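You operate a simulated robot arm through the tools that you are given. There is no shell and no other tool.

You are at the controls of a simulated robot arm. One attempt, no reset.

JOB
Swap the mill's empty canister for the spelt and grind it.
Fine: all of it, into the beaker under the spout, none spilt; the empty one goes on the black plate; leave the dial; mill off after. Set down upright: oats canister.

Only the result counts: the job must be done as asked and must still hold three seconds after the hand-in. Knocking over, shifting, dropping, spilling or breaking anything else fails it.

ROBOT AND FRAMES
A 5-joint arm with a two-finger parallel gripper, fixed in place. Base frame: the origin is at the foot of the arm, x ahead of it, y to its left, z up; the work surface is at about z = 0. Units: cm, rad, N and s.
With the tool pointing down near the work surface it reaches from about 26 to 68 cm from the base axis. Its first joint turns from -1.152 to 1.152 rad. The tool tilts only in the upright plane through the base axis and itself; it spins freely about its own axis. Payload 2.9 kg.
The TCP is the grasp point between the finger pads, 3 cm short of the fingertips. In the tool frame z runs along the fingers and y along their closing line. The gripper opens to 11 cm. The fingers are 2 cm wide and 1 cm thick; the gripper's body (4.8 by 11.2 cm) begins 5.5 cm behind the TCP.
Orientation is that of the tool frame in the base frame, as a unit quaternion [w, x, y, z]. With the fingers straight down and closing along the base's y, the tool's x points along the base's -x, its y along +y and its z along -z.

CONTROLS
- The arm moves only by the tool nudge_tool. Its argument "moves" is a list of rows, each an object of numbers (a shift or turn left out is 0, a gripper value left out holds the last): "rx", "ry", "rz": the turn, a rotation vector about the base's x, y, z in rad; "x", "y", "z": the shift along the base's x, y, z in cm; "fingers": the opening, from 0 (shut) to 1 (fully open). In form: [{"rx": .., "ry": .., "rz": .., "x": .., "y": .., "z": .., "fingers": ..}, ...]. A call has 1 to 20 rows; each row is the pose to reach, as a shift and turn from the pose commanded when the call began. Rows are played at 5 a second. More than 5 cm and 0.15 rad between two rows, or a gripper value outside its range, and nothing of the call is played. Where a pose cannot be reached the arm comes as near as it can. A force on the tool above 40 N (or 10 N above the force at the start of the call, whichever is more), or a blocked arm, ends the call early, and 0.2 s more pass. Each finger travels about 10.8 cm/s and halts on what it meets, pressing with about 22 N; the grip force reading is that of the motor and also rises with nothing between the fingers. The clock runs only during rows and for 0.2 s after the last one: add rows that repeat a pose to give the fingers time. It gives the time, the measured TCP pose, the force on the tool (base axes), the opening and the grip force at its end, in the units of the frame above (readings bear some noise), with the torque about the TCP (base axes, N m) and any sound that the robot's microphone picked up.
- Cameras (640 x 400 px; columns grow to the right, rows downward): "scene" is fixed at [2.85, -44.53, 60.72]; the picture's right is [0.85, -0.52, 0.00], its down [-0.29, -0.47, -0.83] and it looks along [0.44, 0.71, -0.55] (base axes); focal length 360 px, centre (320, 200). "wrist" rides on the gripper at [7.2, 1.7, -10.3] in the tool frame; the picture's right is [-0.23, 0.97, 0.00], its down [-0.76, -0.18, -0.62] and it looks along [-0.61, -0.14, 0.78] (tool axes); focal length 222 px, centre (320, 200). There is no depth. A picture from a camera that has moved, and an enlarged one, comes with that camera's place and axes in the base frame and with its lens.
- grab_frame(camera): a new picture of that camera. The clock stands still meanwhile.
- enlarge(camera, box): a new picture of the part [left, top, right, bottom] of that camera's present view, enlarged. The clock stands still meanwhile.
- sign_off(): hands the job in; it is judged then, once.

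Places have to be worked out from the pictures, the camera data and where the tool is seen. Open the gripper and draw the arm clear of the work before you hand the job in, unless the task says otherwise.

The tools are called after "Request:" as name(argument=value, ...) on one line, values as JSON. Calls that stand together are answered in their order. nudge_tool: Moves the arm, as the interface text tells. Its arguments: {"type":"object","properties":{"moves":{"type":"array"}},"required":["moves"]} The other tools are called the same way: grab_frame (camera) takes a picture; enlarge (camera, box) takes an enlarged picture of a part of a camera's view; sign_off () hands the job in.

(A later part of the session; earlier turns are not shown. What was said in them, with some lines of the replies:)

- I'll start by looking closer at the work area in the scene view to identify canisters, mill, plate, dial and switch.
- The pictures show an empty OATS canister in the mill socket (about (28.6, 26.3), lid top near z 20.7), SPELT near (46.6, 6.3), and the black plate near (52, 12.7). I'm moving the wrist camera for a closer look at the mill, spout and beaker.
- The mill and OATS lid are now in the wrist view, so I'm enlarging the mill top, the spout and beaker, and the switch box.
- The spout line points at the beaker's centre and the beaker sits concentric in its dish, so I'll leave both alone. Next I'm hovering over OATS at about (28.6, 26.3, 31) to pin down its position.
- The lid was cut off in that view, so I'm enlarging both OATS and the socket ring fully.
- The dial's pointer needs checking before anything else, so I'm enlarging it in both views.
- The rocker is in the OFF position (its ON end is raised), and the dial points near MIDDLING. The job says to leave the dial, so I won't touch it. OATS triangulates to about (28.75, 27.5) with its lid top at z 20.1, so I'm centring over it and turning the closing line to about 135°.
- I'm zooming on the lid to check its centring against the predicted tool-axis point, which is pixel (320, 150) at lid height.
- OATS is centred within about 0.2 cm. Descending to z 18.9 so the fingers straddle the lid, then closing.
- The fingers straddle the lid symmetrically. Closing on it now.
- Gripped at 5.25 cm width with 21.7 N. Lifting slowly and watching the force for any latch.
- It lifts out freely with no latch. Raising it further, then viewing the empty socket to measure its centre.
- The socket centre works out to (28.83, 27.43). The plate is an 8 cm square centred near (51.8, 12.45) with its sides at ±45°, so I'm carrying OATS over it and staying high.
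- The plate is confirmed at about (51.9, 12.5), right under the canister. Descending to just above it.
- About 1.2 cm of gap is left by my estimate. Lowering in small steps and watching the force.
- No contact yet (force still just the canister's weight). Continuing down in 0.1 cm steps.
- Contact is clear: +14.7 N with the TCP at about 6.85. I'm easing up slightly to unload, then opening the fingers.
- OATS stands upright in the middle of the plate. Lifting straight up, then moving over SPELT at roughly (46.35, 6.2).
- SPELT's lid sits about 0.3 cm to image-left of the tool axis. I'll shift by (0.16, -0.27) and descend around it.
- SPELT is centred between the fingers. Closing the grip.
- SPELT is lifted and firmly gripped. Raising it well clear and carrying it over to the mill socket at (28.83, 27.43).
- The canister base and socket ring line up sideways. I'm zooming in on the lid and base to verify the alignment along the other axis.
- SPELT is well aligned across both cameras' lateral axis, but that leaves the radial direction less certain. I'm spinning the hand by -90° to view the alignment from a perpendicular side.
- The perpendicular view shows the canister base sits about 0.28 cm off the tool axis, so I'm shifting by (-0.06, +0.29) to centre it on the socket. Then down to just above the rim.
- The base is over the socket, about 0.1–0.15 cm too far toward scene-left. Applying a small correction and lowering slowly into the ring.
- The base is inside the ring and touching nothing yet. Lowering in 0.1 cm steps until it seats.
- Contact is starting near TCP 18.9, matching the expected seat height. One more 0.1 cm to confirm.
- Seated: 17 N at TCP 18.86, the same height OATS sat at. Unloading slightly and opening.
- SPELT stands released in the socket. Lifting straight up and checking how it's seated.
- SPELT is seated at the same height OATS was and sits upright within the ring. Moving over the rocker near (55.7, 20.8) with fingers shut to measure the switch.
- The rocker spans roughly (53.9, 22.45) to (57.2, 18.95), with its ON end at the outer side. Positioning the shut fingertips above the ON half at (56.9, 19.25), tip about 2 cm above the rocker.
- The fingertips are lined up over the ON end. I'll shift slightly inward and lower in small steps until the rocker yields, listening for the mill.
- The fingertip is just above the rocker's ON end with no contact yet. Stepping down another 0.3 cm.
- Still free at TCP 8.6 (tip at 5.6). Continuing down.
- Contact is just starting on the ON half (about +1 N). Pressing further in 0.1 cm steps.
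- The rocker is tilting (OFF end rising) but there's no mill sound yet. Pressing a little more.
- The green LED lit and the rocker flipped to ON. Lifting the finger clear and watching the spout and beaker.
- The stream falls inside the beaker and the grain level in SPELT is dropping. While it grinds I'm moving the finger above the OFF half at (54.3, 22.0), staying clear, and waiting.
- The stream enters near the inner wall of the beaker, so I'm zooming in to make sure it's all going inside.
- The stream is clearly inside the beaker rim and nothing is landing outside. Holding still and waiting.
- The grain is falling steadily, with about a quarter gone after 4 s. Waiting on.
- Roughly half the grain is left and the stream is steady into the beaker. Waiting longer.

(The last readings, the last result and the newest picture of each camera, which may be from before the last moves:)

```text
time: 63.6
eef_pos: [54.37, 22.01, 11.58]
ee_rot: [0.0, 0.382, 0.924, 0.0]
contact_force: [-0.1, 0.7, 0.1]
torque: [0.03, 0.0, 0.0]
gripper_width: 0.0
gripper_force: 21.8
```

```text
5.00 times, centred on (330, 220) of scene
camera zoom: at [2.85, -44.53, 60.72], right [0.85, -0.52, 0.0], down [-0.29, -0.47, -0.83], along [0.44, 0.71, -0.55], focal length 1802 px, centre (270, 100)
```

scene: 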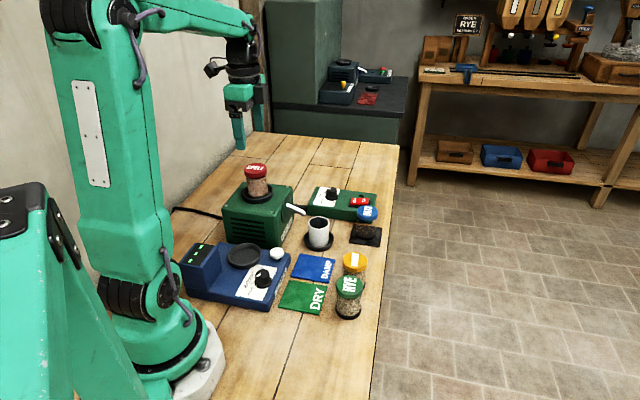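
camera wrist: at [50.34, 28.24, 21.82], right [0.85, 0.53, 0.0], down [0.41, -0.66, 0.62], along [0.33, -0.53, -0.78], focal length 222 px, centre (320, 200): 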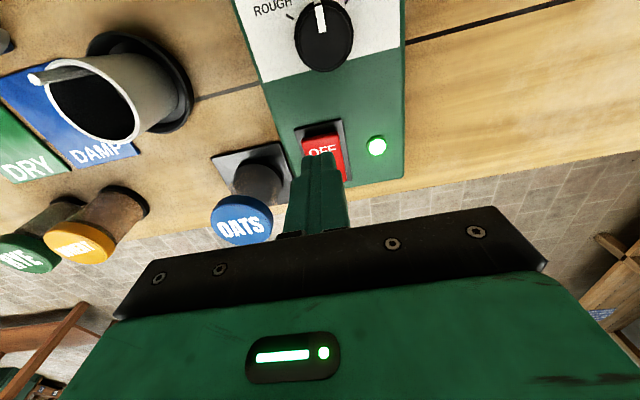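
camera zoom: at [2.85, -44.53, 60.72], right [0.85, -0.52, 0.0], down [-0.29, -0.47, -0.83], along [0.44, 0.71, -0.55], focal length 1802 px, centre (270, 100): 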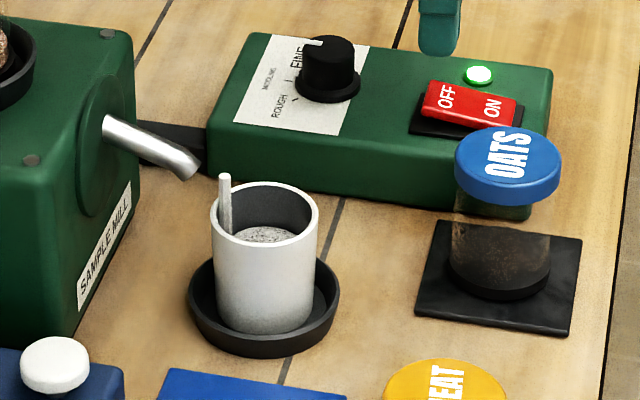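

Only a thin layer of grain is left, and the meal level in the beaker is visible and well below the rim. Waiting for the rest.

Request:
nudge_tool(moves=[{"z": 0}, {"z": 0}, {"z": 0}, {"z": 0}, {"z": 0}, {"z": 0}, {"z": 0}, {"z": 0}, {"z": 0}, {"z": 0}, {"z": 0}, {"z": 0}, {"z": 0}, {"z": 0}, {"z": 0}, {"z": 0}, {"z": 0}, {"z": 0}, {"z": 0}, {"z": 0}])

Request:
enlarge(camera="scene", box=[225, 140, 290, 215])

Request:
enlarge(camera="scene", box=[280, 180, 380, 260])

```text
time: 67.8
eef_pos: [54.29, 21.91, 11.61]
ee_rot: [0.0, 0.383, 0.924, -0.001]
contact_force: [0.5, 0.5, 0.3]
torque: [0.04, 0.01, 0.01]
gripper_width: 0.01
gripper_force: 21.7
```

```text
5.33 times, centred on (258, 178) of scene
camera zoom: at [2.85, -44.53, 60.72], right [0.85, -0.52, 0.0], down [-0.29, -0.47, -0.83], along [0.44, 0.71, -0.55], focal length 1922 px, centre (653, 320)
```

zoom: 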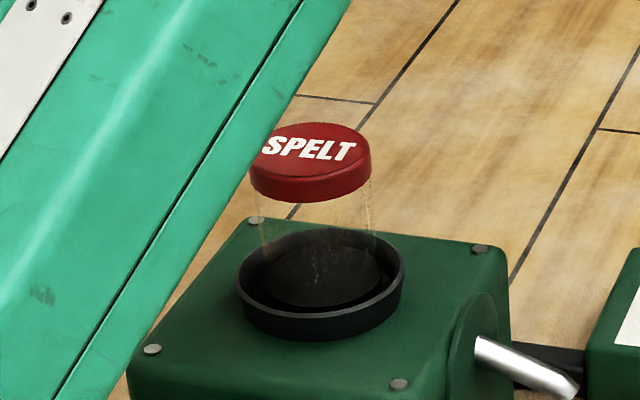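

```text
5.00 times, centred on (330, 220) of scene
camera zoom: at [2.85, -44.53, 60.72], right [0.85, -0.52, 0.0], down [-0.29, -0.47, -0.83], along [0.44, 0.71, -0.55], focal length 1802 px, centre (270, 100)
```

zoom: 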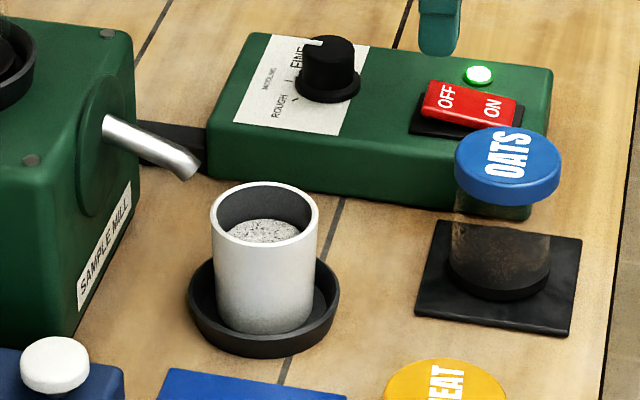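

SPELT is empty and the stream has stopped, with all the meal in the beaker. Now lowering the finger onto the raised OFF end.

Request:
nudge_tool(moves=[{"z": -1}, {"z": -2}, {"z": -2.6}, {"z": -2.6}])

Request:
enlarge(camera="scene", box=[335, 180, 385, 220])

Request:
enlarge(camera="wrist", box=[260, 60, 400, 220])

```text
time: 68.8
eef_pos: [54.44, 22.06, 8.96]
ee_rot: [0.001, 0.382, 0.924, 0.0]
contact_force: [0.9, 0.0, 0.4]
torque: [-0.01, 0.0, 0.0]
gripper_width: 0.0
gripper_force: 21.8
```

```text
10.00 times, centred on (360, 200) of scene
camera zoom: at [2.85, -44.53, 60.72], right [0.85, -0.52, 0.0], down [-0.29, -0.47, -0.83], along [0.44, 0.71, -0.55], focal length 3604 px, centre (-80, 200)
```

zoom: 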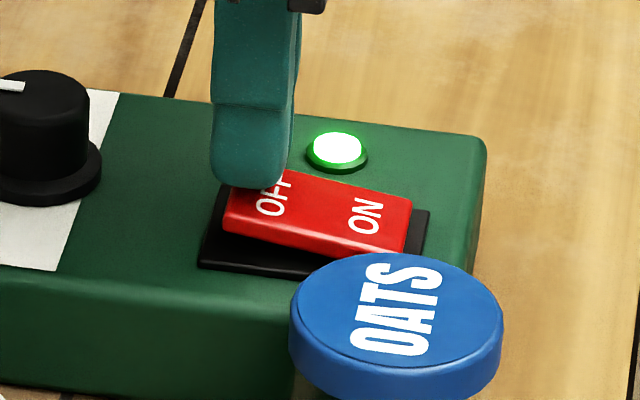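

```text
2.50 times, centred on (330, 140) of wrist
camera zoom: at [50.33, 28.31, 19.36], right [0.85, 0.53, 0.0], down [0.41, -0.66, 0.62], along [0.33, -0.53, -0.78], focal length 555 px, centre (295, 350)
```

zoom: 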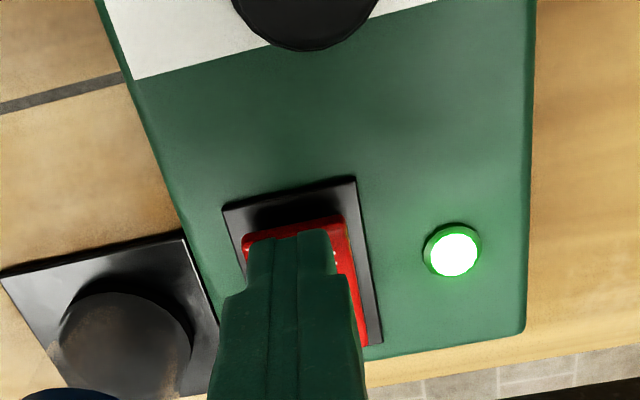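

The tip is directly over the OFF half and well clear of the dial. Pressing down in small steps.

Request:
nudge_tool(moves=[{"z": -0.2}, {"z": -0.4}, {"z": -0.55}, {"z": -0.7}, {"z": -0.7}])

Request:
enlarge(camera="scene", box=[335, 180, 385, 220])

```text
time: 70.0
eef_pos: [54.34, 21.99, 8.34]
ee_rot: [0.0, 0.382, 0.924, 0.0]
contact_force: [-0.3, 1.1, -0.1]
torque: [0.06, 0.01, 0.03]
gripper_width: 0.0
gripper_force: 22.2
```

```text
10.00 times, centred on (360, 200) of scene
camera zoom: at [2.85, -44.53, 60.72], right [0.85, -0.52, 0.0], down [-0.29, -0.47, -0.83], along [0.44, 0.71, -0.55], focal length 3604 px, centre (-80, 200)
```

zoom: 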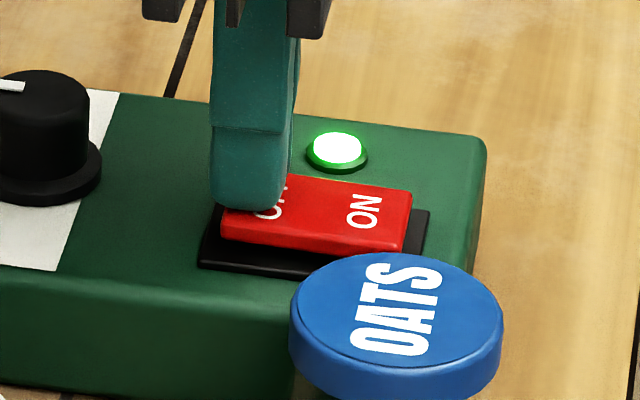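

The rocker has started to tilt back but the LED is still lit. Pressing 0.2 cm more.

Request:
nudge_tool(moves=[{"z": -0.1}, {"z": -0.2}, {"z": -0.2}])

Request:
enlarge(camera="scene", box=[335, 180, 385, 220])

```text
time: 70.8
eef_pos: [54.38, 22.01, 8.18]
ee_rot: [0.0, 0.383, 0.924, 0.0]
contact_force: [-2.9, 0.7, 6.3]
torque: [-0.02, 0.06, -0.05]
gripper_width: 0.0
gripper_force: 21.9
```

```text
10.00 times, centred on (360, 200) of scene
camera zoom: at [2.84, -44.53, 60.72], right [0.85, -0.52, 0.0], down [-0.29, -0.47, -0.83], along [0.44, 0.71, -0.55], focal length 3604 px, centre (-80, 200)
```

zoom: 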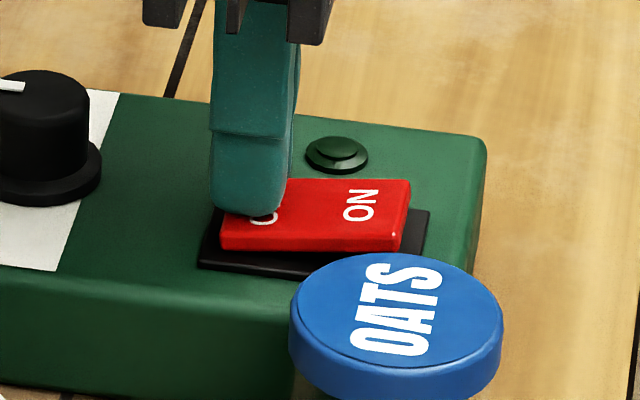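

The LED is dark and the rocker is back in OFF. Lifting straight up, moving clear and opening the gripper.

Request:
nudge_tool(moves=[{"z": 1}, {"z": 4}, {"z": 8}, {"z": 12}, {"z": 16}, {"z": 20}, {"z": 24, "fingers": 0.3}, {"z": 26, "fingers": 0.7}, {"z": 26, "fingers": 1.0}, {"z": 26, "fingers": 1.0}, {"z": 26, "fingers": 1.0}])

Request:
grab_frame(camera="scene")

Request:
enlarge(camera="scene", box=[280, 170, 400, 260])

Request:
enlarge(camera="scene", box=[312, 182, 352, 207])

Request:
enlarge(camera="scene", box=[310, 205, 354, 255])

Request:
grab_frame(camera="wrist")

```text
time: 73.2
eef_pos: [54.45, 21.89, 34.2]
ee_rot: [0.001, 0.383, 0.924, 0.0]
contact_force: [0.9, -0.3, 0.2]
torque: [-0.01, 0.03, -0.01]
gripper_width: 11.0
gripper_force: 0.0
```

```text
taken
```

scene: 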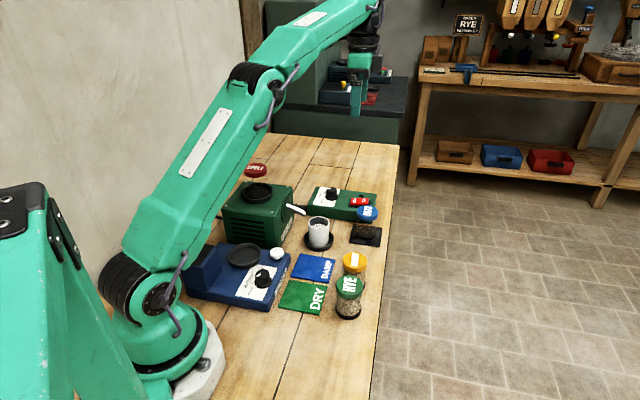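

```text
4.44 times, centred on (340, 215) of scene
camera zoom: at [2.85, -44.53, 60.72], right [0.85, -0.52, 0.0], down [-0.29, -0.47, -0.83], along [0.44, 0.71, -0.55], focal length 1602 px, centre (231, 133)
```

zoom: 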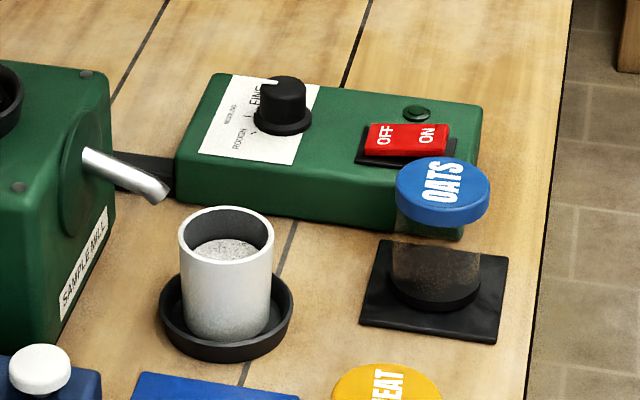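

```text
16.00 times, centred on (332, 194) of scene
camera zoom: at [2.85, -44.53, 60.72], right [0.85, -0.52, 0.0], down [-0.29, -0.47, -0.83], along [0.44, 0.71, -0.55], focal length 5766 px, centre (128, 288)
```

zoom: 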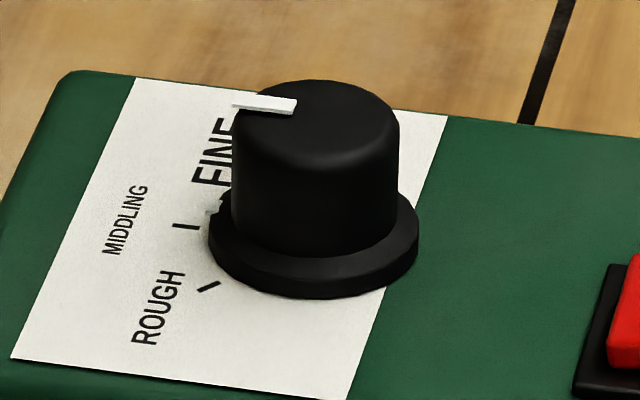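

```text
8.00 times, centred on (332, 230) of scene
camera zoom: at [2.85, -44.53, 60.72], right [0.85, -0.52, 0.0], down [-0.29, -0.47, -0.83], along [0.44, 0.71, -0.55], focal length 2883 px, centre (224, -40)
```

zoom: 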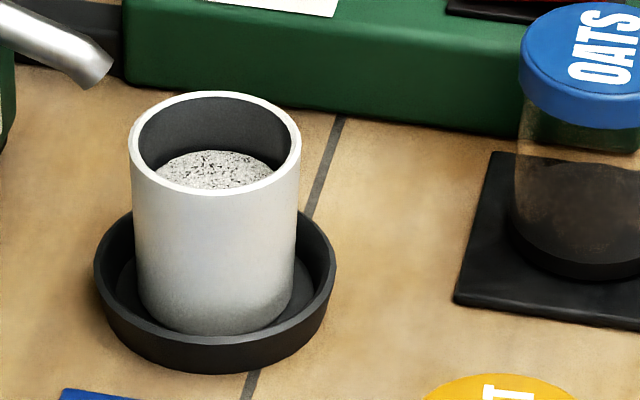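

```text
taken
camera wrist: at [50.45, 28.25, 44.49], right [0.85, 0.53, 0.0], down [0.41, -0.66, 0.62], along [0.33, -0.53, -0.78], focal length 222 px, centre (320, 200)
```

wrist: 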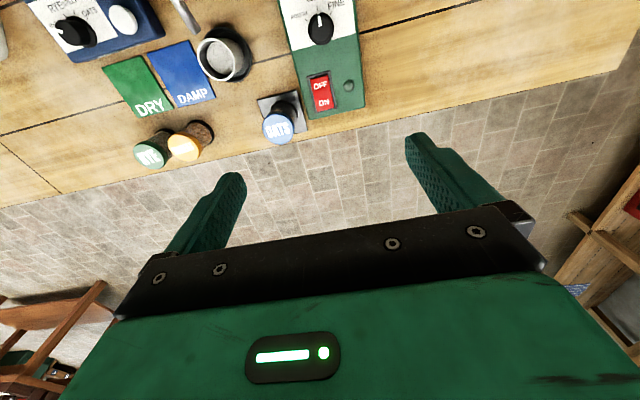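

All checks hold:
- **SPELT:** empty and seated in the mill.
- **Meal:** all in the beaker, nothing spilt.
- **OATS:** upright on the black plate.
- **Dial and switch:** dial unchanged, rocker OFF with the LED dark.
- **Arm:** open and clear.

Handing in.

Request:
sign_off()

```text
The job is handed in.
```

I swapped the canisters, ground the spelt and handed the job in. One point about the dial, below, could count against it. The result of the judging hasn't come back.

- **Canisters:** the empty OATS canister stands upright in the middle of the black plate. SPELT is seated in the mill socket, about 0.2 cm off centre but at the same height OATS sat.
- **Grinding:** the SPELT canister ran empty and the stream stopped. The meal went into the beaker and I saw nothing spilt.
- **Mill:** switched off again, with its light dark and the rocker on OFF.
- **Arm:** gripper open and raised clear of the work.

**Dial setting:** the dial was pointing at about MIDDLING, not FINE, and I did not touch it. I took "Fine:" as the heading for the list of requirements, because "leave the dial" was stated outright. If you meant a fine grind, this batch was not ground at that setting.
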